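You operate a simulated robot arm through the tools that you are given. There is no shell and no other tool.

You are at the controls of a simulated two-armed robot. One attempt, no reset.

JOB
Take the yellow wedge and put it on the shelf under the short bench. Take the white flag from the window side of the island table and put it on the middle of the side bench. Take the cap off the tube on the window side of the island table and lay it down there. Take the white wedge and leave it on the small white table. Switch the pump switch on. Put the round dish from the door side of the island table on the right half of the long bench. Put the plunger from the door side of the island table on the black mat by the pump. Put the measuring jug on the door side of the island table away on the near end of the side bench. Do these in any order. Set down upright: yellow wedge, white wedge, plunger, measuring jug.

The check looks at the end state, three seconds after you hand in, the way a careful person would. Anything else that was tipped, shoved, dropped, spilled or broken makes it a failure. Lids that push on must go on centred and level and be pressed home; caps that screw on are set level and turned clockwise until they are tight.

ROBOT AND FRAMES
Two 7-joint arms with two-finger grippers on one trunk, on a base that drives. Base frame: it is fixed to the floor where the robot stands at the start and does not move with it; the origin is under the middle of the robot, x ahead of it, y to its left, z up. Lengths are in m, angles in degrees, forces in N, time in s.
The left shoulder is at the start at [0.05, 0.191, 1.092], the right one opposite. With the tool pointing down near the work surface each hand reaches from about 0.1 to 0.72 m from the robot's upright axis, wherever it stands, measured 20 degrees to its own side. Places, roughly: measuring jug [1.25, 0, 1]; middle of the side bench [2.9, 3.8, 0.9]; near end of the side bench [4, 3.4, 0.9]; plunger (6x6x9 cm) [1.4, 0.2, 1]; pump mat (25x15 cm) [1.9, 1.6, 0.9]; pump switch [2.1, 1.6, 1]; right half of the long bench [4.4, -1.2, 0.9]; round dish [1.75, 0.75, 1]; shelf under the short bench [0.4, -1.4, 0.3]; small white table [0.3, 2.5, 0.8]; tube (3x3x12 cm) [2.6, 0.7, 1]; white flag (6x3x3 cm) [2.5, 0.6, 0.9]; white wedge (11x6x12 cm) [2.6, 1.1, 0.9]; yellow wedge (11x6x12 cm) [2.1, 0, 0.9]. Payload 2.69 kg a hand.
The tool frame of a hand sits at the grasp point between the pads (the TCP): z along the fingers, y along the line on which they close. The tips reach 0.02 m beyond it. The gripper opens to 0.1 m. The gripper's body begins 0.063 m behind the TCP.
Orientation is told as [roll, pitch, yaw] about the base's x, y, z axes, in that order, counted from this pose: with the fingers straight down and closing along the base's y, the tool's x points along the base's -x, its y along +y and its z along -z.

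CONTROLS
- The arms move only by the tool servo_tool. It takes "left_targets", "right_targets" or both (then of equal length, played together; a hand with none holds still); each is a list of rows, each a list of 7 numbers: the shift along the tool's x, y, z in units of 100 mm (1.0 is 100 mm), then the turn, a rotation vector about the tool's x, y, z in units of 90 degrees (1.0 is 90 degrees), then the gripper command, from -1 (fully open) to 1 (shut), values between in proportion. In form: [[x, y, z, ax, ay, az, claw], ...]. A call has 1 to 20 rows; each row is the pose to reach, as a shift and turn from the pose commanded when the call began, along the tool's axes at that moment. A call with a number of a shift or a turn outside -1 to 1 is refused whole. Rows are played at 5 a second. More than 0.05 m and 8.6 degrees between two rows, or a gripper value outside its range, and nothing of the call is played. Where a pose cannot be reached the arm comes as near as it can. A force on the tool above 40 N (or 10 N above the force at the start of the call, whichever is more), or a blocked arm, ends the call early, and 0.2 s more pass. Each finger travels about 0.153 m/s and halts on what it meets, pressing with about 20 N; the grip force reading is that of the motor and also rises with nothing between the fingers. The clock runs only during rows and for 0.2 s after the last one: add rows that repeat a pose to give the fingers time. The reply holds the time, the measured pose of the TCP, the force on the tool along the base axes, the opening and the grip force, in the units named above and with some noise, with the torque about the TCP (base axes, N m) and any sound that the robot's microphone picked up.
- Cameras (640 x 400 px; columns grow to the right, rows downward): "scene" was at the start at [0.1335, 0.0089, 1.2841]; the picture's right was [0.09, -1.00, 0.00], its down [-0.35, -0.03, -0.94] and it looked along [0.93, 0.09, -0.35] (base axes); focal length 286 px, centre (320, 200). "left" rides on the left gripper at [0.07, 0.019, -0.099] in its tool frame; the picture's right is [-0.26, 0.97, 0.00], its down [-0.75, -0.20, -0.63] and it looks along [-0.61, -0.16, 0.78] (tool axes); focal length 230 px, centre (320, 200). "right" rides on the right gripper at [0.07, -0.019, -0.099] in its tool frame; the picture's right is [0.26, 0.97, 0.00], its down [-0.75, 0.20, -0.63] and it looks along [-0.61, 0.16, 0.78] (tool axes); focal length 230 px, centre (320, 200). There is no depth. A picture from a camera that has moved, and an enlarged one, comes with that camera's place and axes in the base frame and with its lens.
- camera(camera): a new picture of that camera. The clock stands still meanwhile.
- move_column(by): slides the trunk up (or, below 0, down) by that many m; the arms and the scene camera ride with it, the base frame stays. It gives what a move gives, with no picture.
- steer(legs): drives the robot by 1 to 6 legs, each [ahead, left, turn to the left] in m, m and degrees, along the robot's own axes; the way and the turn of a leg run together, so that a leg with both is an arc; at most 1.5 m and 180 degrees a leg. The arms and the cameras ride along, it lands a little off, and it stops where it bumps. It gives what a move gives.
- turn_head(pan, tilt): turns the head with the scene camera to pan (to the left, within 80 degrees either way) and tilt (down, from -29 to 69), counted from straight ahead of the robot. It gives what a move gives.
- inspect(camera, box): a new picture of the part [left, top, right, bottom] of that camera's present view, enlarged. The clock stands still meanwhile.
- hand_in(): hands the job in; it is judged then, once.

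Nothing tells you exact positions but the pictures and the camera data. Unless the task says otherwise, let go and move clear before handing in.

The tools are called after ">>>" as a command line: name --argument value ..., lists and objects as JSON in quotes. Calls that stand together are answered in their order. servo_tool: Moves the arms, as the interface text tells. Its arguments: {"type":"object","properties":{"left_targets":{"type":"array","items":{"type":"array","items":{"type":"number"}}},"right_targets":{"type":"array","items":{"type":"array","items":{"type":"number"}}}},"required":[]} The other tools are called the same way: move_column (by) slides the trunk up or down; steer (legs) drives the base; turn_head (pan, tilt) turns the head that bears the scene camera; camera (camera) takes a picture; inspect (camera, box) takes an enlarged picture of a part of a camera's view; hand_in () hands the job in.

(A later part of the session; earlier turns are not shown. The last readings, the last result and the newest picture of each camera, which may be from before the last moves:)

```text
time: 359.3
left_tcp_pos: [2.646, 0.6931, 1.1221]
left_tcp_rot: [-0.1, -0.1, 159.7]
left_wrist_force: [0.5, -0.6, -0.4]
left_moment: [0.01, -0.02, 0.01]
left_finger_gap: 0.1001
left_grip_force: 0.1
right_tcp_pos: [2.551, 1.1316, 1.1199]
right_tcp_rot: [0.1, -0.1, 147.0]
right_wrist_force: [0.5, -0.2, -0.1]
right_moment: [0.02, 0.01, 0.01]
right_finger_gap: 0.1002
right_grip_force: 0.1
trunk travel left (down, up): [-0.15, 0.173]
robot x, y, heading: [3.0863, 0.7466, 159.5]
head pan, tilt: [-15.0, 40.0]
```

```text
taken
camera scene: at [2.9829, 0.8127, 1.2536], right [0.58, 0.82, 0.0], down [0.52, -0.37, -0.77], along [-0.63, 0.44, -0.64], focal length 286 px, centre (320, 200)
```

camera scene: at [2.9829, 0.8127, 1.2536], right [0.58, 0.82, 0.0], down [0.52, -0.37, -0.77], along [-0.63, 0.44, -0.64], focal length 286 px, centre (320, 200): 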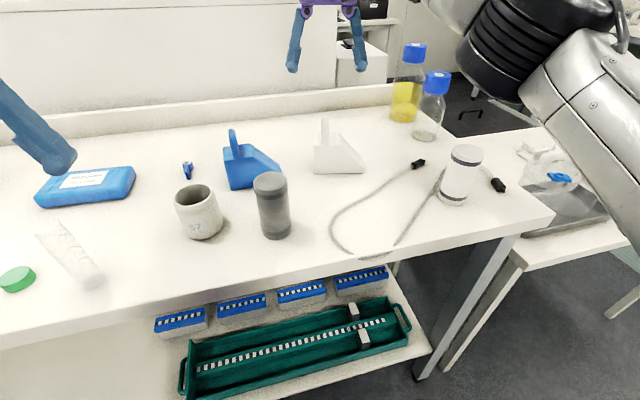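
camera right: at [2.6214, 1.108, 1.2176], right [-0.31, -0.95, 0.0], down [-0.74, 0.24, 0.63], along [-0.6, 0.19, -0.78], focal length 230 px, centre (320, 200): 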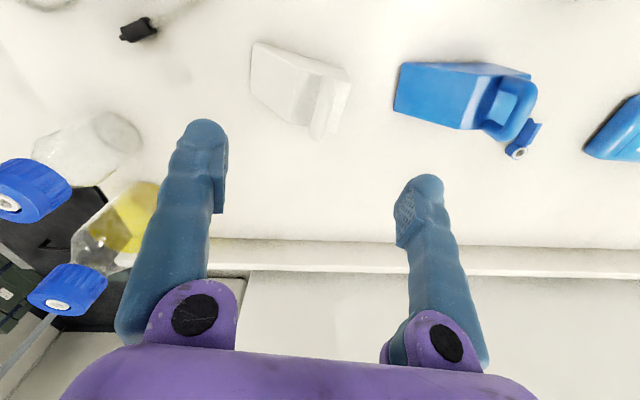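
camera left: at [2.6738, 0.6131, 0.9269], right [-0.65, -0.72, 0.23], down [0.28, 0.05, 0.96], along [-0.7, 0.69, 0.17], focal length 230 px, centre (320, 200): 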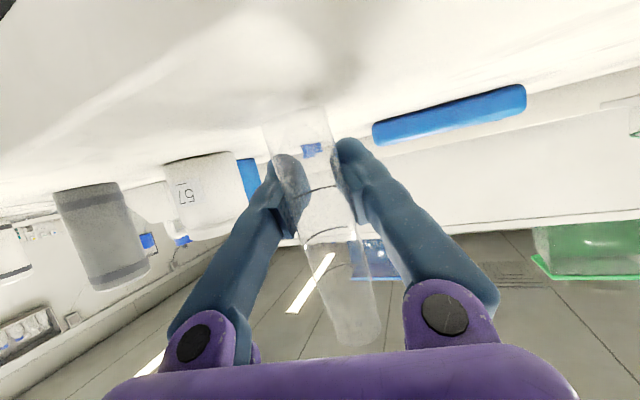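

>>> inspect --camera "right" --box '[220, 20, 400, 160]'

>>> inspect --camera "scene" --box '[270, 90, 400, 200]'

```text
2.86 times, centred on (310, 90) of right
camera zoom: at [2.6214, 1.108, 1.2176], right [-0.31, -0.95, 0.0], down [-0.74, 0.24, 0.63], along [-0.6, 0.19, -0.78], focal length 657 px, centre (349, 514)
```

zoom: 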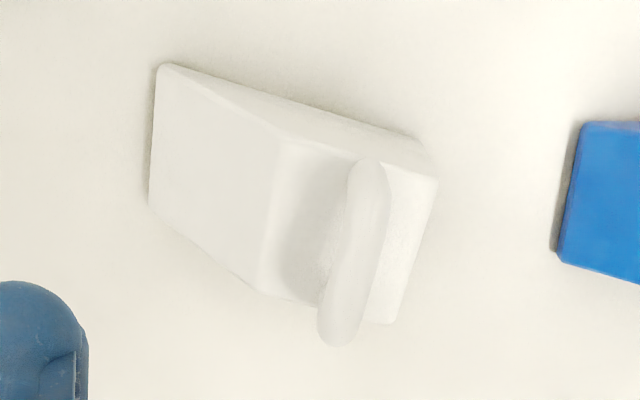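

```text
3.64 times, centred on (335, 145) of scene
camera zoom: at [2.9829, 0.8127, 1.2536], right [0.58, 0.82, 0.0], down [0.52, -0.37, -0.77], along [-0.63, 0.44, -0.64], focal length 1041 px, centre (266, 400)
```

zoom: 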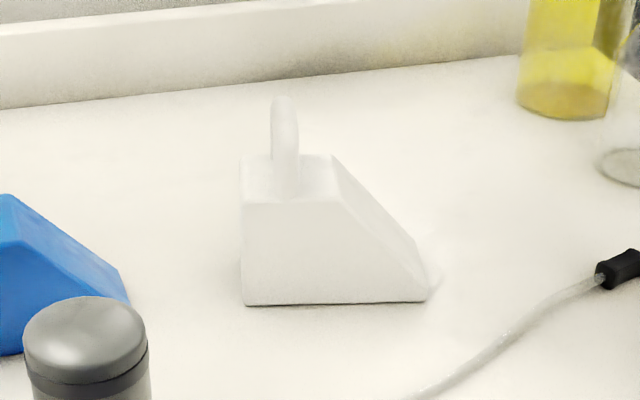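

Handle bar centre ≈ (2.557, 1.127), direction 151°. Fine-aligning and descending partway.

>>> servo_tool --right_targets '[[0.07, 0.01, 0, 0, 0, -0.044, -0.6], [0.07, 0.01, 0.4, 0, 0, -0.044, -0.6], [0.07, 0.01, 0.7, 0, 0, -0.044, -0.6], [0.07, 0.01, 0.7, 0, 0, -0.044, -0.6]]'

>>> camera --camera "right"

>>> inspect --camera "scene" --box '[270, 60, 430, 200]'

```text
time: 360.3
left_tcp_pos: [2.6464, 0.6942, 1.1218]
left_tcp_rot: [0.0, -0.1, 159.7]
left_wrist_force: [0.7, -0.7, 0.0]
left_moment: [0.01, -0.01, -0.01]
left_finger_gap: 0.0997
left_grip_force: 0.1
right_tcp_pos: [2.5587, 1.1257, 1.0464]
right_tcp_rot: [0.0, -0.1, 151.1]
right_wrist_force: [-0.2, -0.3, 1.2]
right_moment: [0.02, 0.04, -0.01]
right_finger_gap: 0.0802
right_grip_force: 0.1
trunk travel left (down, up): [-0.15, 0.173]
robot x, y, heading: [3.0893, 0.7468, 159.6]
head pan, tilt: [-15.0, 40.0]
```

```text
taken
camera right: at [2.628, 1.1076, 1.1456], right [-0.24, -0.97, 0.0], down [-0.75, 0.19, 0.63], along [-0.61, 0.15, -0.78], focal length 230 px, centre (320, 200)
```

right: 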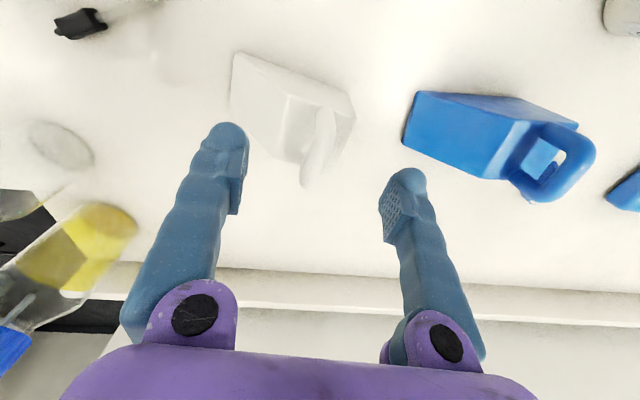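

```text
2.86 times, centred on (350, 130) of scene
camera zoom: at [2.9828, 0.8125, 1.2537], right [0.58, 0.82, 0.0], down [0.52, -0.37, -0.77], along [-0.63, 0.44, -0.64], focal length 818 px, centre (234, 400)
```

zoom: 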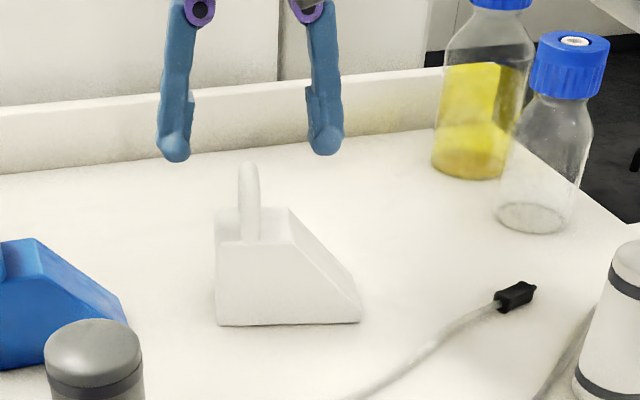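

Aligned. Descending to the handle and closing.

>>> servo_tool --right_targets '[[0, 0, 0.3, 0, 0, 0, -0.6], [0, 0, 0.47, 0, 0, 0, -0.6], [0, 0, 0.47, 0, 0, 0, 0], [0, 0, 0.47, 0, 0, 0, 0.5], [0, 0, 0.47, 0, 0, 0, 1], [0, 0, 0.47, 0, 0, 0, 1], [0, 0, 0.47, 0, 0, 0, 1]]'

>>> camera --camera "right"

>>> inspect --camera "scene" --box '[270, 60, 430, 200]'

```text
time: 361.9
left_tcp_pos: [2.6459, 0.6932, 1.1233]
left_tcp_rot: [0.0, -0.1, 159.7]
left_wrist_force: [0.2, 0.6, 0.6]
left_moment: [0.04, -0.02, 0.02]
left_finger_gap: 0.1001
left_grip_force: 0.1
right_tcp_pos: [2.5574, 1.1254, 1.0002]
right_tcp_rot: [0.0, 0.0, 151.0]
right_wrist_force: [-0.2, 0.2, 0.2]
right_moment: [-0.03, -0.01, -0.04]
right_finger_gap: 0.0116
right_grip_force: 20.3
trunk travel left (down, up): [-0.15, 0.173]
robot x, y, heading: [3.0911, 0.7491, 159.8]
head pan, tilt: [-15.0, 40.0]
```

```text
taken
camera right: at [2.6279, 1.1078, 1.0985], right [-0.24, -0.97, 0.0], down [-0.75, 0.19, 0.63], along [-0.61, 0.15, -0.78], focal length 230 px, centre (320, 200)
```

right: 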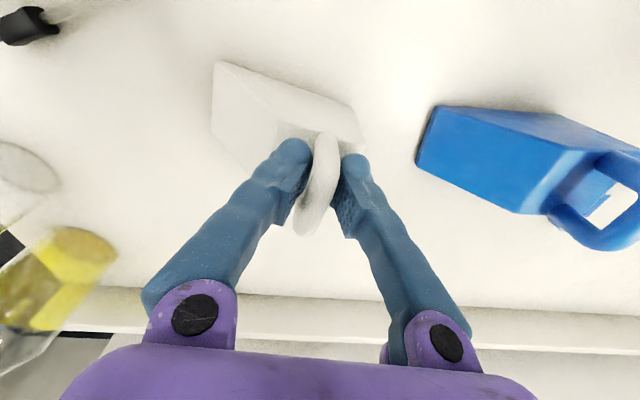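

```text
2.86 times, centred on (350, 130) of scene
camera zoom: at [2.9826, 0.8127, 1.2536], right [0.58, 0.82, 0.0], down [0.52, -0.37, -0.77], along [-0.63, 0.44, -0.64], focal length 818 px, centre (234, 400)
```

zoom: 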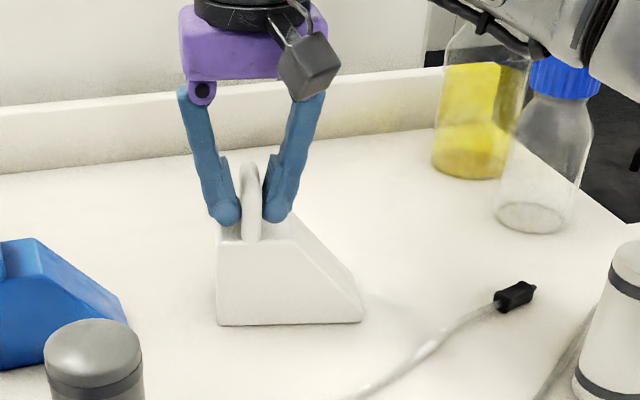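

Handle gripped (1.16 cm). Test lift.

>>> servo_tool --right_targets '[[0, 0, -0.08, 0, 0, 0, 1], [0, 0, -0.2, 0, 0, 0, 1], [0, 0, -0.5, 0, 0, 0, 1], [0, 0, -0.9, 0, 0, 0, 1], [0, 0, -0.9, 0, 0, 0, 1]]'

>>> inspect --camera "scene" --box '[270, 30, 430, 200]'

>>> camera --camera "right"

```text
time: 363.1
left_tcp_pos: [2.6442, 0.6941, 1.1222]
left_tcp_rot: [-0.1, 0.0, 159.8]
left_wrist_force: [0.3, -0.9, 0.1]
left_moment: [0.01, -0.01, -0.01]
left_finger_gap: 0.0999
left_grip_force: 0.1
right_tcp_pos: [2.5581, 1.1239, 1.0905]
right_tcp_rot: [0.0, 0.0, 151.0]
right_wrist_force: [0.7, 0.0, -1.9]
right_moment: [-0.08, -0.01, 0.0]
right_finger_gap: 0.0117
right_grip_force: 20.3
trunk travel left (down, up): [-0.15, 0.173]
robot x, y, heading: [3.0879, 0.7492, 159.9]
head pan, tilt: [-15.0, 40.0]
```

```text
2.35 times, centred on (350, 115) of scene
camera zoom: at [2.9824, 0.813, 1.2535], right [0.58, 0.82, 0.0], down [0.53, -0.37, -0.77], along [-0.62, 0.44, -0.64], focal length 674 px, centre (249, 400)
```

zoom: 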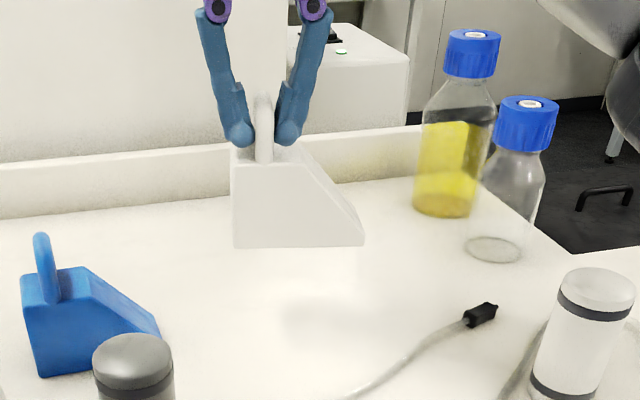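

```text
taken
camera right: at [2.6285, 1.1068, 1.1896], right [-0.24, -0.97, 0.0], down [-0.75, 0.19, 0.63], along [-0.61, 0.15, -0.78], focal length 230 px, centre (320, 200)
```

right: 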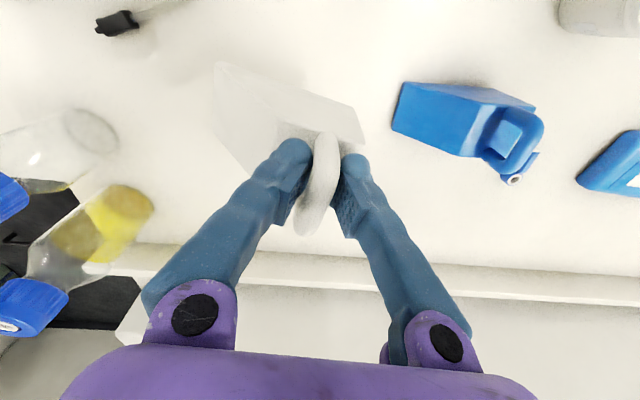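

The white wedge hangs level. Raising and retracting it close to the body.

>>> servo_tool --right_targets '[[0, 0, -0.35, 0, 0, 0, 1], [0.3, 0, -0.6, 0, 0, 0, 1], [0.7, 0, -0.6, 0, 0, 0, 1], [1.0, 0, -0.6, 0, 0, 0, 1]]'

>>> servo_tool --right_targets '[[0.4, -0.1, 0, 0, 0, -0.04, 1], [0.8, -0.2, 0, 0, 0, -0.1, 1], [0.9, -0.3, 0, 0, 0, -0.1, 1]]'

>>> steer --legs '[[-0.2, 0, 0]]'

>>> turn_head --pan 45 --tilt 30

>>> camera --camera "scene"

```text
time: 364.1
left_tcp_pos: [2.6468, 0.6924, 1.1227]
left_tcp_rot: [0.0, -0.1, 159.7]
left_wrist_force: [0.0, -0.3, -0.4]
left_moment: [0.0, 0.01, 0.0]
left_finger_gap: 0.1001
left_grip_force: 0.2
right_tcp_pos: [2.6468, 1.0744, 1.1514]
right_tcp_rot: [0.0, 0.0, 151.0]
right_wrist_force: [-0.5, 0.6, -2.7]
right_moment: [-0.04, 0.05, -0.03]
right_finger_gap: 0.0061
right_grip_force: 20.3
trunk travel left (down, up): [-0.15, 0.173]
robot x, y, heading: [3.0916, 0.7491, 159.6]
head pan, tilt: [-15.0, 40.0]
```

```text
time: 364.9
left_tcp_pos: [2.6445, 0.6934, 1.1241]
left_tcp_rot: [0.0, -0.1, 159.6]
left_wrist_force: [0.5, -0.7, -0.6]
left_moment: [0.0, 0.0, 0.02]
left_finger_gap: 0.1
left_grip_force: 0.1
right_tcp_pos: [2.7392, 1.0583, 1.1495]
right_tcp_rot: [0.0, -0.1, 160.0]
right_wrist_force: [-0.1, 0.7, -2.4]
right_moment: [-0.06, 0.03, 0.0]
right_finger_gap: 0.0059
right_grip_force: 20.1
trunk travel left (down, up): [-0.15, 0.173]
robot x, y, heading: [3.0894, 0.7476, 159.9]
head pan, tilt: [-15.0, 40.0]
```

```text
time: 366.5
left_tcp_pos: [2.8329, 0.6257, 1.1223]
left_tcp_rot: [-0.1, 0.0, 159.4]
left_wrist_force: [0.7, 0.1, -0.2]
left_moment: [0.02, 0.02, -0.03]
left_finger_gap: 0.1001
left_grip_force: 0.0
right_tcp_pos: [2.9267, 0.9908, 1.1505]
right_tcp_rot: [0.0, -0.1, 159.8]
right_wrist_force: [-0.4, -0.7, -2.1]
right_moment: [-0.02, 0.06, 0.0]
right_finger_gap: 0.006
right_grip_force: 19.8
trunk travel left (down, up): [-0.15, 0.173]
robot x, y, heading: [3.2769, 0.677, 159.5]
head pan, tilt: [-15.0, 40.0]
```

```text
time: 367.8
left_tcp_pos: [2.8326, 0.6268, 1.1227]
left_tcp_rot: [0.0, 0.0, 159.4]
left_wrist_force: [0.7, -0.5, -0.8]
left_moment: [0.0, 0.01, -0.01]
left_finger_gap: 0.0999
left_grip_force: 0.0
right_tcp_pos: [2.9264, 0.9908, 1.15]
right_tcp_rot: [0.0, 0.0, 159.7]
right_wrist_force: [0.0, 1.7, -3.3]
right_moment: [-0.06, 0.01, -0.03]
right_finger_gap: 0.0062
right_grip_force: 20.6
trunk travel left (down, up): [-0.15, 0.173]
robot x, y, heading: [3.2732, 0.6781, 159.5]
head pan, tilt: [45.0, 30.0]
```

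```text
taken
camera scene: at [3.1567, 0.6568, 1.269], right [-0.41, 0.91, 0.0], down [0.46, 0.21, -0.87], along [-0.79, -0.36, -0.5], focal length 286 px, centre (320, 200)
```

scene: 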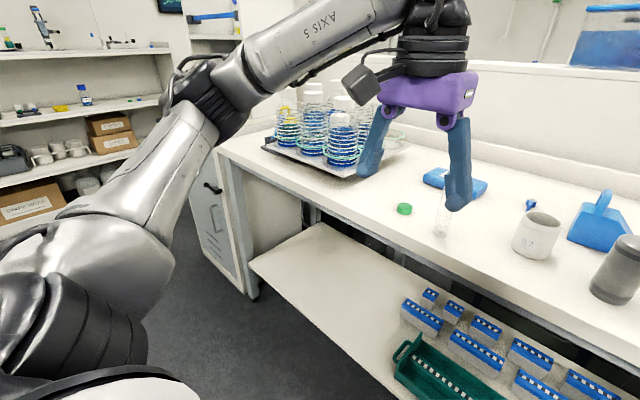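

The grip gap changed to 6 mm; checking how the white wedge is held.

>>> camera --camera "right"

>>> turn_head --pan -20 --tilt 25

>>> camera --camera "scene"

```text
taken
camera right: at [2.9991, 0.9837, 1.2491], right [-0.09, -1.0, 0.0], down [-0.77, 0.07, 0.63], along [-0.63, 0.06, -0.78], focal length 230 px, centre (320, 200)
```

right: 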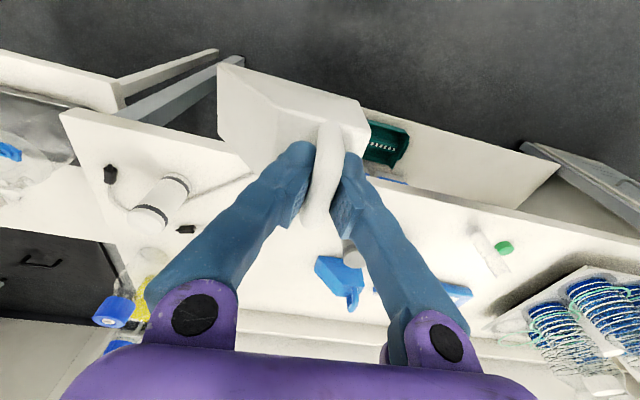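

```text
time: 369.2
left_tcp_pos: [2.8322, 0.6264, 1.1229]
left_tcp_rot: [0.0, -0.1, 159.4]
left_wrist_force: [-0.4, -0.3, 0.8]
left_moment: [-0.02, 0.0, 0.06]
left_finger_gap: 0.0998
left_grip_force: 0.2
right_tcp_pos: [2.9271, 0.9908, 1.1502]
right_tcp_rot: [0.0, -0.1, 159.7]
right_wrist_force: [-0.6, 0.2, -2.7]
right_moment: [-0.01, 0.02, -0.01]
right_finger_gap: 0.0061
right_grip_force: 19.9
trunk travel left (down, up): [-0.15, 0.173]
robot x, y, heading: [3.2739, 0.6756, 159.3]
head pan, tilt: [-20.0, 25.0]
```

```text
taken
camera scene: at [3.1691, 0.754, 1.2769], right [0.65, 0.76, 0.0], down [0.32, -0.27, -0.91], along [-0.69, 0.59, -0.42], focal length 286 px, centre (320, 200)
```

scene: 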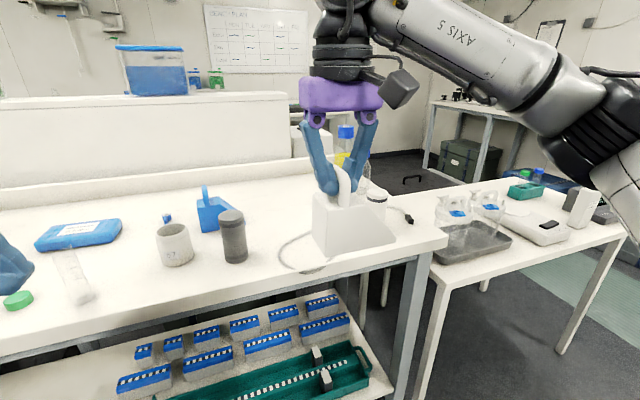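

The wedge is securely hooked by its loop. Now moving left along the table to see the yellow wedge.

>>> steer --legs '[[0, 0.75, 0.5]]'

>>> turn_head --pan 15 --tilt 30

>>> camera --camera "scene"

>>> camera --camera "left"

```text
time: 376.2
left_tcp_pos: [2.5797, -0.087, 1.1232]
left_tcp_rot: [0.0, 0.0, 160.9]
left_wrist_force: [-0.1, 0.2, -0.3]
left_moment: [0.0, -0.03, 0.0]
left_finger_gap: 0.1
left_grip_force: 0.0
right_tcp_pos: [2.6652, 0.2823, 1.1499]
right_tcp_rot: [0.0, -0.1, 161.1]
right_wrist_force: [-1.0, 0.6, -2.9]
right_moment: [-0.03, 0.05, -0.03]
right_finger_gap: 0.006
right_grip_force: 19.6
trunk travel left (down, up): [-0.15, 0.173]
robot x, y, heading: [3.0192, -0.021, 160.5]
head pan, tilt: [-20.0, 25.0]
```

```text
time: 377.2
left_tcp_pos: [2.5808, -0.0856, 1.123]
left_tcp_rot: [0.0, 0.0, 161.0]
left_wrist_force: [-0.4, 0.3, 0.2]
left_moment: [0.01, -0.01, -0.02]
left_finger_gap: 0.1002
left_grip_force: 0.2
right_tcp_pos: [2.6658, 0.2814, 1.1503]
right_tcp_rot: [0.1, 0.1, 161.1]
right_wrist_force: [-0.1, 0.1, -1.6]
right_moment: [-0.08, 0.03, 0.03]
right_finger_gap: 0.0056
right_grip_force: 19.8
trunk travel left (down, up): [-0.15, 0.173]
robot x, y, heading: [3.0233, -0.019, 160.7]
head pan, tilt: [15.0, 30.0]
```

```text
taken
camera scene: at [2.895, -0.0012, 1.269], right [0.07, 1.0, 0.0], down [0.5, -0.04, -0.87], along [-0.86, 0.06, -0.5], focal length 286 px, centre (320, 200)
```

scene: 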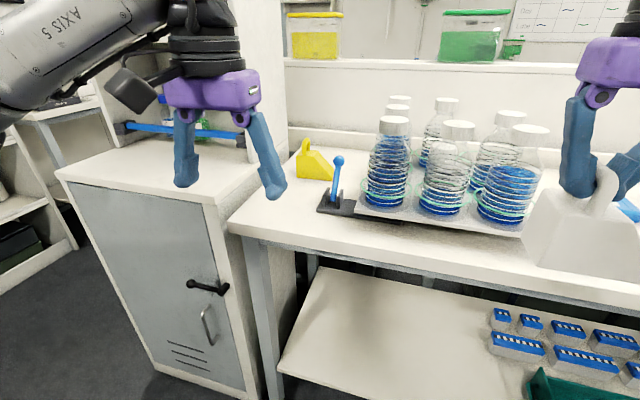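

```text
taken
camera left: at [2.6414, -0.1271, 1.2219], right [-0.56, -0.83, 0.0], down [-0.64, 0.44, 0.63], along [-0.52, 0.35, -0.78], focal length 230 px, centre (320, 200)
```

left: 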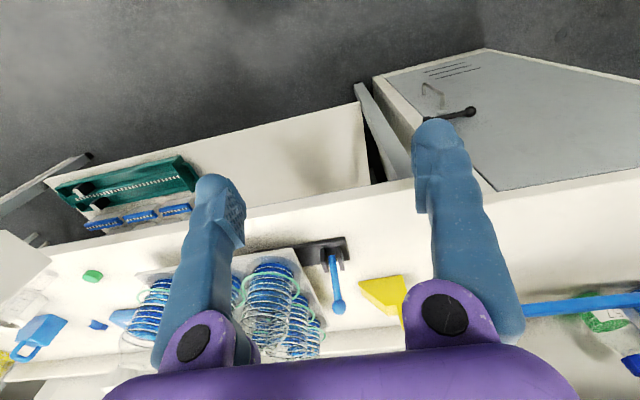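

I can see the yellow wedge behind a blue-knobbed lever of the shaker, beside the cabinet. Zooming in.

>>> inspect --camera "scene" --box '[260, 100, 400, 240]'

>>> inspect --camera "left" --box '[280, 220, 440, 340]'

```text
2.86 times, centred on (330, 170) of scene
camera zoom: at [2.895, -0.0012, 1.269], right [0.07, 1.0, 0.0], down [0.5, -0.04, -0.87], along [-0.86, 0.06, -0.5], focal length 818 px, centre (291, 286)
```

zoom: 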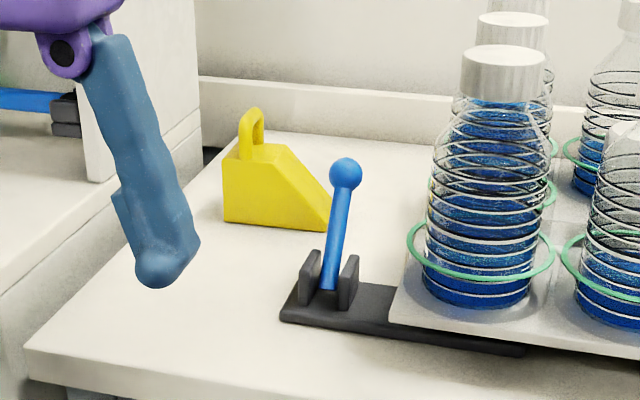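

```text
3.33 times, centred on (360, 280) of left
camera zoom: at [2.6414, -0.1271, 1.2219], right [-0.56, -0.83, 0.0], down [-0.64, 0.44, 0.63], along [-0.52, 0.35, -0.78], focal length 767 px, centre (187, -67)
```

zoom: 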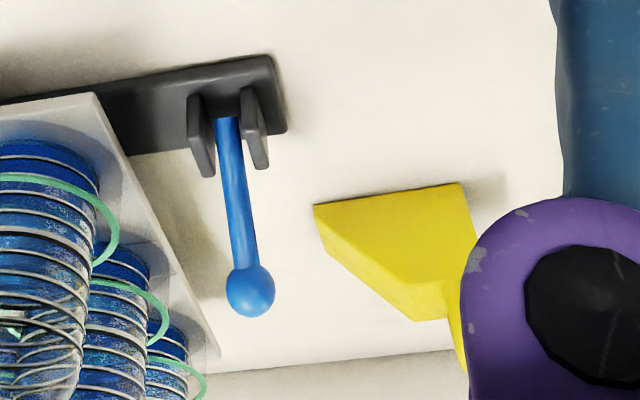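

Yellow wedge: handle centre ≈ (2.098, 0.015), same build, loop plane pointing away from me. For the low shelf I need a tilted grip, so I'll pitch the left hand 45° forward before gripping the handle.

>>> servo_tool --left_targets '[[0, 0, -0.1, 0, -0.09, 0, -1], [0, 0, -0.1, 0, -0.18, 0, -1], [0, 0, -0.1, 0, -0.27, 0, -1], [0, 0, -0.1, 0, -0.36, 0, -1], [0, 0, -0.1, 0, -0.45, 0, -1], [0, 0, -0.1, 0, -0.5, 0, -1], [0, 0, -0.1, 0, -0.5, 0, -1]]' --right_targets '[[0.2, 0, 0, 0, 0, 0, 1], [0.4, 0, 0, 0, 0, 0, 1], [0.6, 0, 0, 0, 0, 0, 1], [0.7, 0, 0, 0, 0, 0, 1], [0.7, 0, 0, 0, 0, 0, 1], [0.7, 0, 0, 0, 0, 0, 1], [0.7, 0, 0, 0, 0, 0, 1]]'

>>> steer --legs '[[0.13, 0.03, 0.5]]'

>>> camera --camera "left"

>>> camera --camera "scene"

```text
time: 378.8
left_tcp_pos: [2.5801, -0.0863, 1.1328]
left_tcp_rot: [-0.1, -45.1, 160.7]
left_wrist_force: [-0.7, 0.2, 0.7]
left_moment: [0.0, 0.01, -0.02]
left_finger_gap: 0.1
left_grip_force: 0.1
right_tcp_pos: [2.7333, 0.2576, 1.148]
right_tcp_rot: [0.1, 0.0, 161.1]
right_wrist_force: [-0.5, 1.4, -2.3]
right_moment: [-0.08, 0.02, -0.02]
right_finger_gap: 0.0062
right_grip_force: 20.3
trunk travel left (down, up): [-0.15, 0.173]
robot x, y, heading: [3.0224, -0.021, 160.5]
head pan, tilt: [15.0, 30.0]
```

```text
time: 380.1
left_tcp_pos: [2.4495, -0.0758, 1.131]
left_tcp_rot: [0.0, -45.0, 161.5]
left_wrist_force: [-0.6, 0.9, 0.2]
left_moment: [-0.05, -0.05, 0.01]
left_finger_gap: 0.0998
left_grip_force: 0.0
right_tcp_pos: [2.5986, 0.2678, 1.1494]
right_tcp_rot: [0.0, 0.1, 161.7]
right_wrist_force: [0.5, -0.8, -2.2]
right_moment: [-0.04, 0.01, 0.0]
right_finger_gap: 0.006
right_grip_force: 20.0
trunk travel left (down, up): [-0.15, 0.173]
robot x, y, heading: [2.892, -0.011, 161.7]
head pan, tilt: [15.0, 30.0]
```

```text
taken
camera left: at [2.5575, -0.1331, 1.153], right [-0.48, -0.86, 0.18], down [-0.02, 0.22, 0.98], along [-0.88, 0.47, -0.12], focal length 230 px, centre (320, 200)
```

left: 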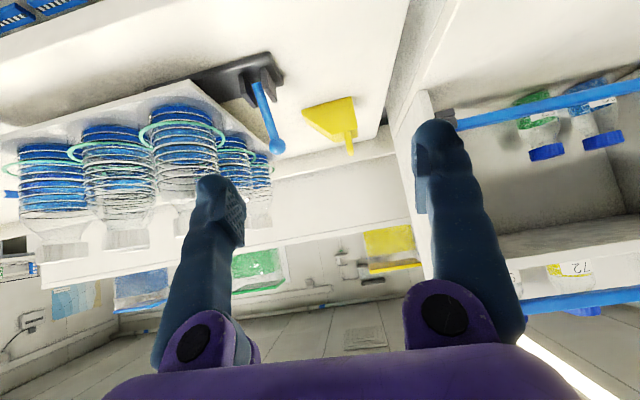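

```text
taken
camera scene: at [2.7625, 0.011, 1.2688], right [0.06, 1.0, 0.0], down [0.5, -0.03, -0.87], along [-0.86, 0.05, -0.5], focal length 286 px, centre (320, 200)
```

scene: 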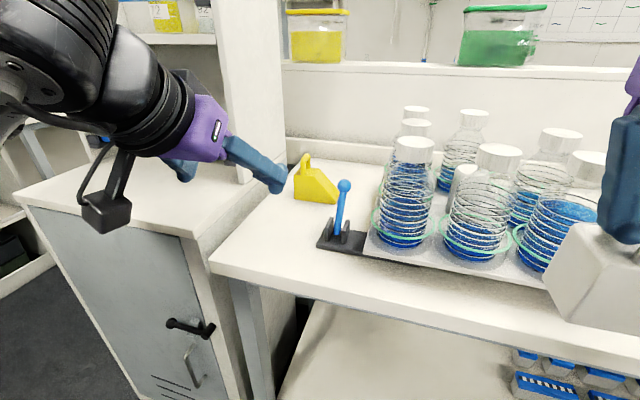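

Extending the pitched left hand forward toward the yellow wedge in steps, staying above it.

>>> servo_tool --left_targets '[[-0.28, 0.08, 0.28, 0, 0, 0, -0.6], [-0.56, 0.16, 0.56, 0, 0, 0, -0.6], [-0.85, 0.25, 0.85, 0, 0, 0, -0.6]]'

>>> servo_tool --left_targets '[[-0.28, 0, 0.28, 0, 0, 0, -0.6], [-0.56, 0, 0.56, 0, 0, 0, -0.6], [-0.85, 0, 0.85, 0, 0, 0, -0.6]]'

>>> camera --camera "left"

>>> camera --camera "scene"

```text
time: 380.9
left_tcp_pos: [2.3273, -0.0618, 1.1318]
left_tcp_rot: [0.1, -45.0, 161.5]
left_wrist_force: [0.1, 0.8, 0.2]
left_moment: [-0.01, 0.02, 0.02]
left_finger_gap: 0.0797
left_grip_force: 0.0
right_tcp_pos: [2.5983, 0.2678, 1.1498]
right_tcp_rot: [0.0, 0.1, 161.7]
right_wrist_force: [0.8, 0.2, -2.7]
right_moment: [-0.05, -0.02, -0.03]
right_finger_gap: 0.0061
right_grip_force: 19.8
trunk travel left (down, up): [-0.15, 0.173]
robot x, y, heading: [2.8933, -0.0081, 161.4]
head pan, tilt: [15.0, 30.0]
```

```text
time: 381.7
left_tcp_pos: [2.2133, -0.0205, 1.1302]
left_tcp_rot: [0.1, -45.0, 161.3]
left_wrist_force: [1.4, -0.1, 0.6]
left_moment: [0.0, 0.0, 0.0]
left_finger_gap: 0.0799
left_grip_force: 0.0
right_tcp_pos: [2.5984, 0.2688, 1.149]
right_tcp_rot: [0.1, 0.0, 161.7]
right_wrist_force: [0.1, 0.1, -2.0]
right_moment: [-0.05, 0.01, 0.03]
right_finger_gap: 0.006
right_grip_force: 20.0
trunk travel left (down, up): [-0.15, 0.173]
robot x, y, heading: [2.8909, -0.0071, 161.4]
head pan, tilt: [15.0, 30.0]
```

```text
taken
camera left: at [2.3217, -0.0778, 1.1514], right [-0.48, -0.86, 0.18], down [-0.02, 0.22, 0.98], along [-0.88, 0.47, -0.12], focal length 230 px, centre (320, 200)
```

left: 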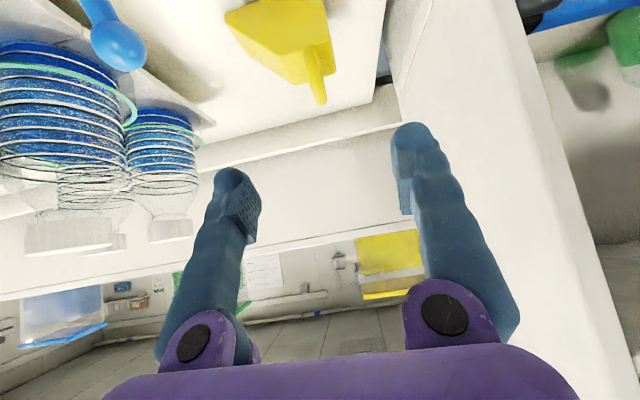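

```text
taken
camera scene: at [2.7628, 0.0114, 1.2688], right [0.06, 1.0, 0.0], down [0.5, -0.03, -0.87], along [-0.86, 0.05, -0.5], focal length 286 px, centre (320, 200)
```

scene: 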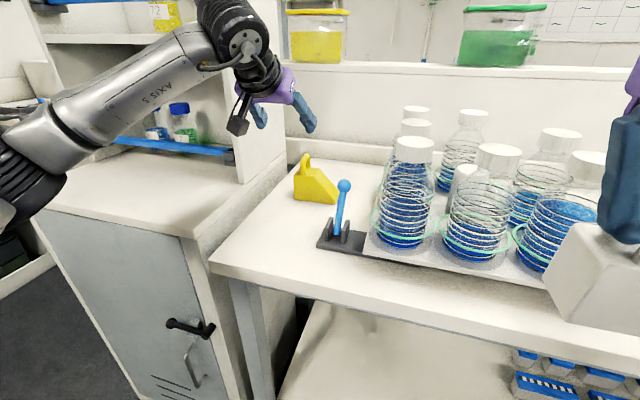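

Handle estimate refined to ≈ (2.105, 0.0155). Advancing the last 11 cm above it.

>>> servo_tool --left_targets '[[-0.28, 0, 0.28, 0, 0, 0, -0.6], [-0.56, 0, 0.56, 0, 0, 0, -0.6], [-0.8, 0.02, 0.8, 0, 0, 0, -0.6], [-0.6, 0.02, 1.0, 0, 0, 0, -0.6], [-0.6, 0.02, 1.0, 0, 0, 0, -0.6]]'

>>> camera --camera "left"

>>> inspect --camera "scene" --box '[230, 60, 400, 220]'

```text
time: 382.9
left_tcp_pos: [2.1061, 0.0126, 1.1035]
left_tcp_rot: [0.1, -45.2, 161.3]
left_wrist_force: [0.3, -0.4, -1.1]
left_moment: [0.02, 0.02, 0.01]
left_finger_gap: 0.08
left_grip_force: 0.1
right_tcp_pos: [2.5982, 0.268, 1.1515]
right_tcp_rot: [0.0, 0.0, 161.7]
right_wrist_force: [1.1, 0.9, -1.4]
right_moment: [-0.05, 0.0, 0.03]
right_finger_gap: 0.0058
right_grip_force: 20.6
trunk travel left (down, up): [-0.15, 0.173]
robot x, y, heading: [2.8892, -0.0046, 161.6]
head pan, tilt: [15.0, 30.0]
```

```text
taken
camera left: at [2.2158, -0.0442, 1.1249], right [-0.48, -0.86, 0.18], down [-0.02, 0.22, 0.98], along [-0.88, 0.47, -0.12], focal length 230 px, centre (320, 200)
```

left: 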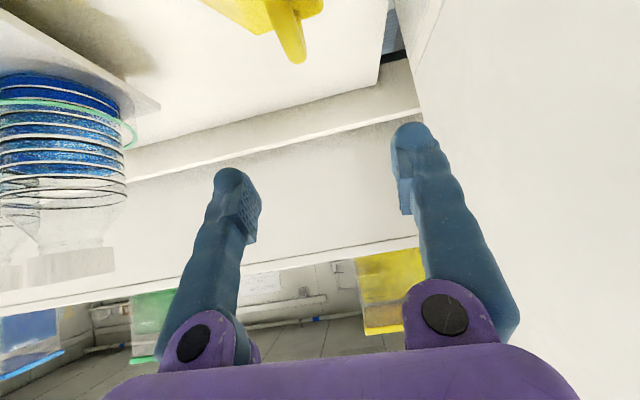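

```text
2.50 times, centred on (315, 140) of scene
camera zoom: at [2.7635, 0.0112, 1.269], right [0.06, 1.0, 0.0], down [0.5, -0.03, -0.87], along [-0.86, 0.05, -0.5], focal length 716 px, centre (332, 350)
```

zoom: 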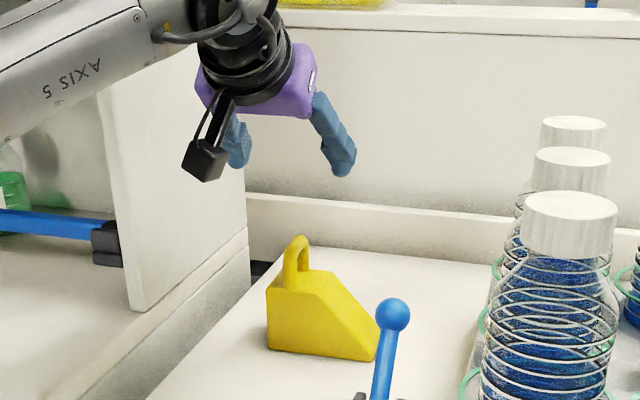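

The handle lies right where expected below the grasp point. Descending vertically.

>>> servo_tool --left_targets '[[0.2, 0, 0.2, 0, 0, 0, -0.6], [0.4, 0, 0.4, 0, 0, 0, -0.6], [0.5, 0, 0.5, 0, 0, 0, -0.6], [0.5, 0, 0.5, 0, 0, 0, -0.6]]'

>>> camera --camera "left"

>>> inspect --camera "scene" --box '[230, 60, 400, 220]'

```text
time: 383.9
left_tcp_pos: [2.1067, 0.0103, 1.0337]
left_tcp_rot: [0.0, -45.1, 161.4]
left_wrist_force: [0.2, 0.5, -0.2]
left_moment: [-0.02, 0.01, 0.01]
left_finger_gap: 0.0802
left_grip_force: 0.1
right_tcp_pos: [2.5982, 0.2678, 1.1495]
right_tcp_rot: [0.0, -0.1, 161.6]
right_wrist_force: [-0.2, -0.5, -2.5]
right_moment: [-0.06, 0.04, -0.01]
right_finger_gap: 0.006
right_grip_force: 19.4
trunk travel left (down, up): [-0.15, 0.173]
robot x, y, heading: [2.8839, -0.0114, 161.4]
head pan, tilt: [15.0, 30.0]
```

```text
taken
camera left: at [2.2151, -0.0459, 1.0548], right [-0.48, -0.86, 0.18], down [-0.02, 0.22, 0.98], along [-0.88, 0.47, -0.12], focal length 230 px, centre (320, 200)
```

left: 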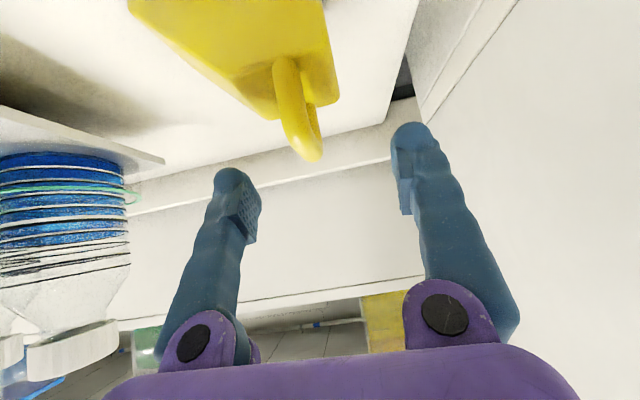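

```text
2.50 times, centred on (315, 140) of scene
camera zoom: at [2.7634, 0.011, 1.269], right [0.06, 1.0, 0.0], down [0.5, -0.03, -0.87], along [-0.86, 0.05, -0.5], focal length 716 px, centre (332, 350)
```

zoom: 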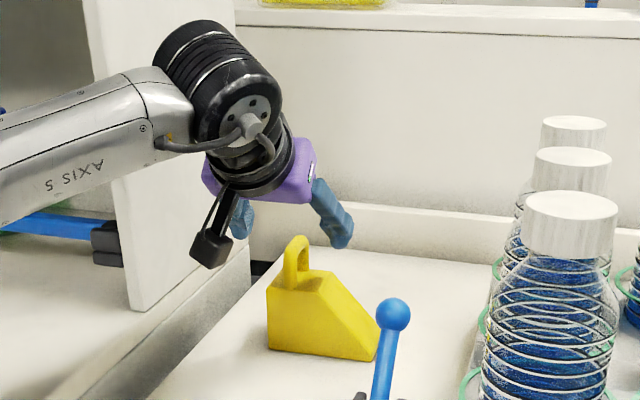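

Well aligned. Lowering the final 3.5 cm and closing on the handle.

>>> servo_tool --left_targets '[[0.15, -0.02, 0.15, 0, 0, 0, -0.6], [0.25, -0.025, 0.25, 0, 0, 0, -0.6], [0.25, -0.025, 0.25, 0, 0, 0, -0.6]]'

>>> camera --camera "left"

>>> servo_tool --left_targets '[[0, 0, 0, 0, 0, 0, 0], [0, 0, 0, 0, 0, 0, 0.5], [0, 0, 0, 0, 0, 0, 1], [0, 0, 0, 0, 0, 0, 1], [0, 0, 0, 0, 0, 0, 1]]'

>>> camera --camera "left"

>>> inspect --camera "scene" --box '[230, 60, 400, 220]'

```text
time: 384.7
left_tcp_pos: [2.1073, 0.0127, 0.9971]
left_tcp_rot: [0.0, -45.1, 161.5]
left_wrist_force: [0.3, 0.1, 0.6]
left_moment: [-0.01, 0.0, -0.01]
left_finger_gap: 0.0802
left_grip_force: 0.0
right_tcp_pos: [2.5974, 0.2676, 1.1489]
right_tcp_rot: [0.0, 0.0, 161.7]
right_wrist_force: [0.0, 0.0, -2.6]
right_moment: [-0.01, -0.03, 0.02]
right_finger_gap: 0.0062
right_grip_force: 19.7
trunk travel left (down, up): [-0.15, 0.173]
robot x, y, heading: [2.8867, -0.0085, 161.5]
head pan, tilt: [15.0, 30.0]
```

```text
taken
camera left: at [2.2163, -0.0437, 1.0194], right [-0.48, -0.86, 0.18], down [-0.02, 0.22, 0.98], along [-0.88, 0.47, -0.12], focal length 230 px, centre (320, 200)
```

left: 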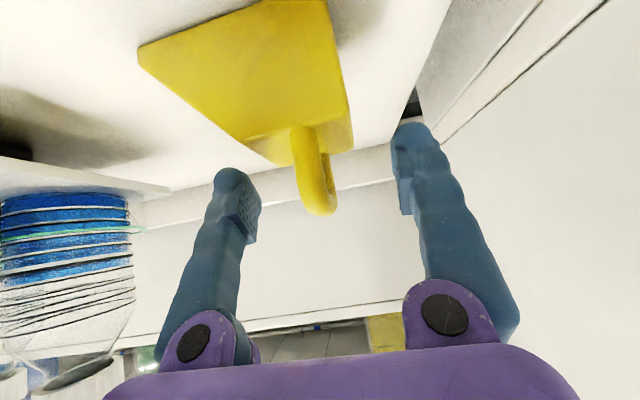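

```text
time: 385.9
left_tcp_pos: [2.1078, 0.0113, 0.9981]
left_tcp_rot: [0.0, -45.0, 161.4]
left_wrist_force: [0.2, 0.7, -0.3]
left_moment: [-0.02, -0.03, -0.01]
left_finger_gap: 0.006
left_grip_force: 19.8
right_tcp_pos: [2.5977, 0.2676, 1.1494]
right_tcp_rot: [0.0, 0.0, 161.7]
right_wrist_force: [-0.6, 0.5, -2.5]
right_moment: [-0.06, 0.04, -0.01]
right_finger_gap: 0.0063
right_grip_force: 20.6
trunk travel left (down, up): [-0.15, 0.173]
robot x, y, heading: [2.8889, -0.0132, 161.3]
head pan, tilt: [15.0, 30.0]
```

```text
taken
camera left: at [2.216, -0.0438, 1.0194], right [-0.48, -0.86, 0.18], down [-0.02, 0.22, 0.98], along [-0.88, 0.47, -0.12], focal length 230 px, centre (320, 200)
```

left: 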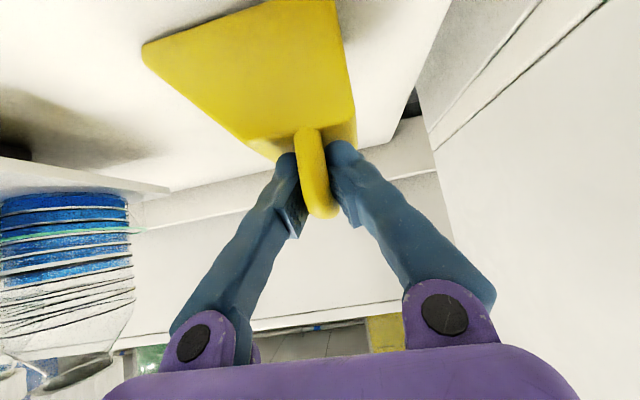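

```text
2.50 times, centred on (315, 140) of scene
camera zoom: at [2.7631, 0.0109, 1.2689], right [0.06, 1.0, 0.0], down [0.5, -0.03, -0.87], along [-0.86, 0.05, -0.5], focal length 716 px, centre (332, 350)
```

zoom: 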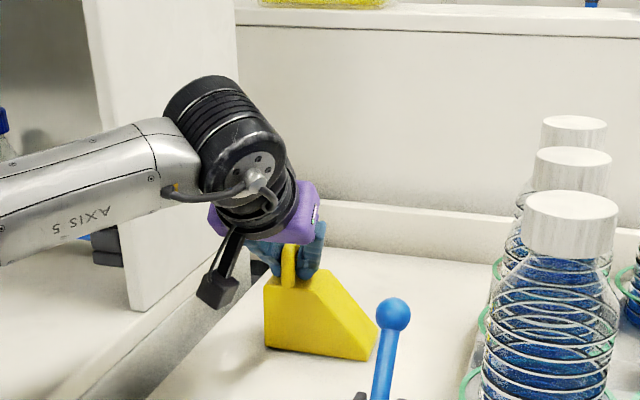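

The handle is clasped. Test lift.

>>> servo_tool --left_targets '[[-0.05, 0, -0.05, 0, 0, 0, 1], [-0.15, 0, -0.15, 0, 0, 0, 1], [-0.4, 0, -0.4, 0, 0, 0, 1], [-0.7, 0, -0.7, 0, 0, 0, 1], [-0.7, 0, -0.7, 0, 0, 0, 1]]'

>>> camera --camera "left"

>>> inspect --camera "scene" --box '[230, 30, 400, 220]'

```text
time: 387.1
left_tcp_pos: [2.1054, 0.0119, 1.0959]
left_tcp_rot: [0.1, -45.0, 161.3]
left_wrist_force: [0.2, 0.0, -3.3]
left_moment: [-0.02, -0.02, -0.01]
left_finger_gap: 0.006
left_grip_force: 20.0
right_tcp_pos: [2.5977, 0.2672, 1.149]
right_tcp_rot: [-0.1, 0.0, 161.7]
right_wrist_force: [-0.1, 0.1, -2.1]
right_moment: [-0.05, -0.04, -0.02]
right_finger_gap: 0.0058
right_grip_force: 19.6
trunk travel left (down, up): [-0.15, 0.173]
robot x, y, heading: [2.8929, -0.0099, 161.5]
head pan, tilt: [15.0, 30.0]
```

```text
taken
camera left: at [2.2136, -0.0442, 1.1173], right [-0.48, -0.86, 0.18], down [-0.02, 0.22, 0.98], along [-0.88, 0.47, -0.12], focal length 230 px, centre (320, 200)
```

left: 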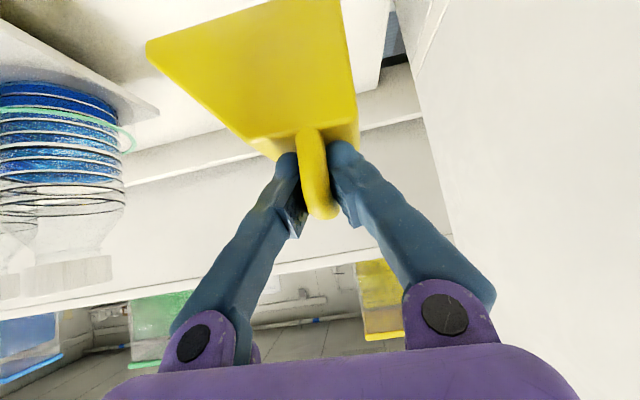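

```text
2.11 times, centred on (315, 125) of scene
camera zoom: at [2.7627, 0.0108, 1.2688], right [0.06, 1.0, 0.0], down [0.5, -0.03, -0.87], along [-0.86, 0.05, -0.5], focal length 603 px, centre (330, 358)
```

zoom: 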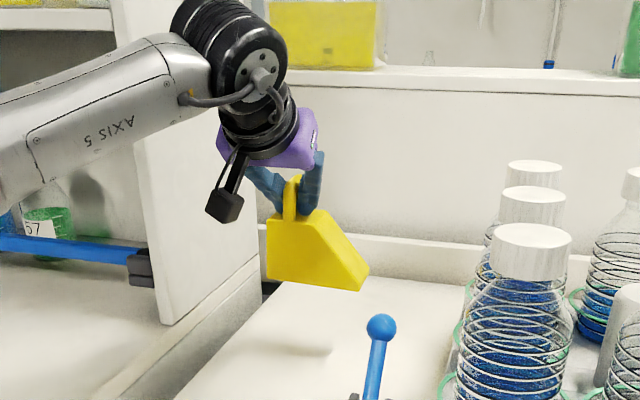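

The yellow wedge hangs upright. Raising above the lever knob, then retracting.

>>> servo_tool --left_targets '[[-0.2, 0, -0.2, 0, 0, 0, 1], [-0.42, 0, -0.42, 0, 0, 0, 1], [-0.2, 0.05, -0.7, 0, 0, 0, 1], [0.08, 0.1, -0.98, 0, 0, 0, 1]]'

>>> servo_tool --left_targets '[[0.28, 0, -0.28, 0, 0, 0, 1], [0.56, 0, -0.56, 0, 0, 0, 1], [0.85, 0, -0.85, 0, 0, 0, 1]]'

>>> camera --camera "scene"

```text
time: 388.1
left_tcp_pos: [2.175, -0.023, 1.1612]
left_tcp_rot: [0.2, -45.0, 161.4]
left_wrist_force: [0.5, 0.0, -3.3]
left_moment: [-0.05, 0.01, -0.02]
left_finger_gap: 0.0059
left_grip_force: 20.2
right_tcp_pos: [2.5986, 0.2673, 1.1496]
right_tcp_rot: [0.1, 0.0, 161.7]
right_wrist_force: [0.2, 0.6, -2.1]
right_moment: [-0.04, 0.01, -0.01]
right_finger_gap: 0.0058
right_grip_force: 19.6
trunk travel left (down, up): [-0.15, 0.173]
robot x, y, heading: [2.8881, -0.0054, 161.7]
head pan, tilt: [15.0, 30.0]
```

```text
time: 388.9
left_tcp_pos: [2.2935, -0.0613, 1.1632]
left_tcp_rot: [0.0, -45.1, 161.4]
left_wrist_force: [0.9, -0.7, -2.7]
left_moment: [-0.03, -0.04, -0.01]
left_finger_gap: 0.0059
left_grip_force: 20.2
right_tcp_pos: [2.5987, 0.2673, 1.1498]
right_tcp_rot: [0.1, 0.0, 161.8]
right_wrist_force: [0.0, 0.4, -2.3]
right_moment: [-0.04, 0.02, -0.01]
right_finger_gap: 0.0058
right_grip_force: 19.8
trunk travel left (down, up): [-0.15, 0.173]
robot x, y, heading: [2.8899, -0.0037, 161.4]
head pan, tilt: [15.0, 30.0]
```

```text
taken
camera scene: at [2.7638, 0.0105, 1.2691], right [0.06, 1.0, 0.0], down [0.5, -0.03, -0.87], along [-0.86, 0.06, -0.5], focal length 286 px, centre (320, 200)
```

scene: 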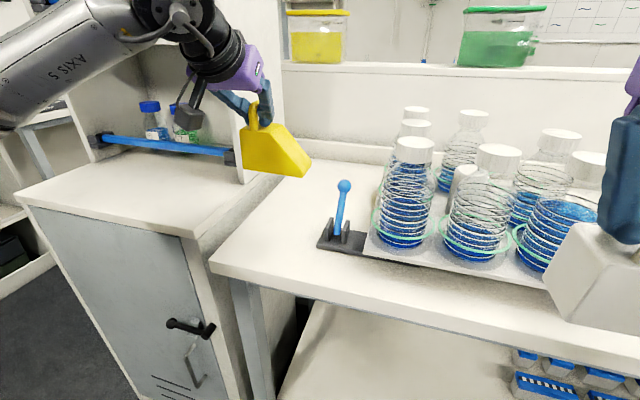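

Retracting further, then backing off from the table and turning to face the right-hand wall for the aisle.

>>> servo_tool --left_targets '[[0.28, 0, -0.28, 0, 0, 0, 1], [0.56, -0.05, -0.56, 0, 0, 0, 1], [0.9, -0.1, -0.9, 0, 0, 0, 1]]'

>>> steer --legs '[[-0.3, 0, -1.0]]'

>>> steer --legs '[[0, 0, 89.5]]'

>>> turn_head --pan 0 --tilt 25

>>> camera --camera "scene"

```text
time: 389.7
left_tcp_pos: [2.4135, -0.0918, 1.1622]
left_tcp_rot: [0.0, -45.1, 161.3]
left_wrist_force: [-0.1, -0.1, -3.1]
left_moment: [-0.04, 0.02, -0.02]
left_finger_gap: 0.0061
left_grip_force: 20.2
right_tcp_pos: [2.5994, 0.2679, 1.1498]
right_tcp_rot: [-0.1, -0.1, 161.6]
right_wrist_force: [0.1, 0.5, -2.7]
right_moment: [-0.03, 0.02, -0.02]
right_finger_gap: 0.0059
right_grip_force: 20.1
trunk travel left (down, up): [-0.15, 0.173]
robot x, y, heading: [2.8922, -0.0081, 161.1]
head pan, tilt: [15.0, 30.0]
```

```text
time: 391.7
left_tcp_pos: [2.6898, -0.1789, 1.1617]
left_tcp_rot: [0.0, -45.2, 160.3]
left_wrist_force: [0.8, 0.7, -1.1]
left_moment: [-0.05, 0.01, 0.03]
left_finger_gap: 0.0064
left_grip_force: 19.9
right_tcp_pos: [2.8826, 0.1751, 1.1495]
right_tcp_rot: [0.1, 0.0, 160.7]
right_wrist_force: [0.6, 0.3, -2.5]
right_moment: [-0.06, 0.03, -0.03]
right_finger_gap: 0.0063
right_grip_force: 19.8
trunk travel left (down, up): [-0.15, 0.173]
robot x, y, heading: [3.1694, -0.1048, 160.5]
head pan, tilt: [15.0, 30.0]
```

```text
time: 396.0
left_tcp_pos: [3.2542, -0.5844, 1.1618]
left_tcp_rot: [0.0, -44.9, -108.5]
left_wrist_force: [0.3, -0.6, -2.0]
left_moment: [0.03, -0.06, 0.0]
left_finger_gap: 0.0058
left_grip_force: 19.8
right_tcp_pos: [2.8959, -0.3983, 1.1494]
right_tcp_rot: [0.0, 0.0, -108.2]
right_wrist_force: [0.0, -0.2, -3.3]
right_moment: [-0.02, -0.05, -0.03]
right_finger_gap: 0.0063
right_grip_force: 19.6
trunk travel left (down, up): [-0.15, 0.173]
robot x, y, heading: [3.1663, -0.1006, -108.4]
head pan, tilt: [15.0, 30.0]
```

```text
time: 396.7
left_tcp_pos: [3.2537, -0.5843, 1.1624]
left_tcp_rot: [0.1, -44.9, -108.5]
left_wrist_force: [1.4, -0.2, -2.8]
left_moment: [0.0, -0.04, 0.03]
left_finger_gap: 0.0059
left_grip_force: 19.9
right_tcp_pos: [2.8969, -0.3989, 1.1499]
right_tcp_rot: [0.0, -0.1, -108.1]
right_wrist_force: [0.7, 0.9, -2.0]
right_moment: [0.0, -0.05, -0.01]
right_finger_gap: 0.0062
right_grip_force: 20.2
trunk travel left (down, up): [-0.15, 0.173]
robot x, y, heading: [3.1641, -0.1013, -108.6]
head pan, tilt: [0.0, 25.0]
```

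```text
taken
camera scene: at [3.1291, -0.2305, 1.2769], right [-0.95, 0.32, 0.0], down [0.13, 0.4, -0.91], along [-0.29, -0.86, -0.42], focal length 286 px, centre (320, 200)
```

scene: 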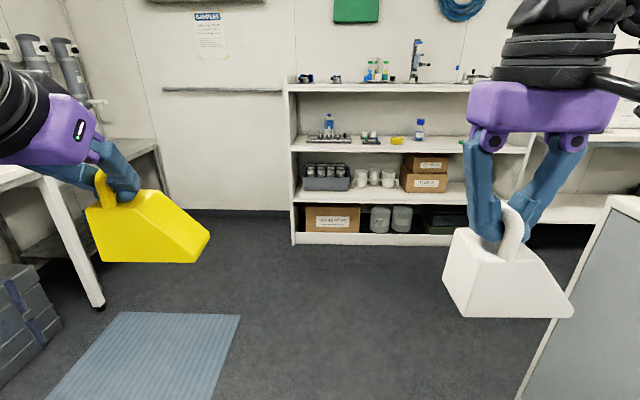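

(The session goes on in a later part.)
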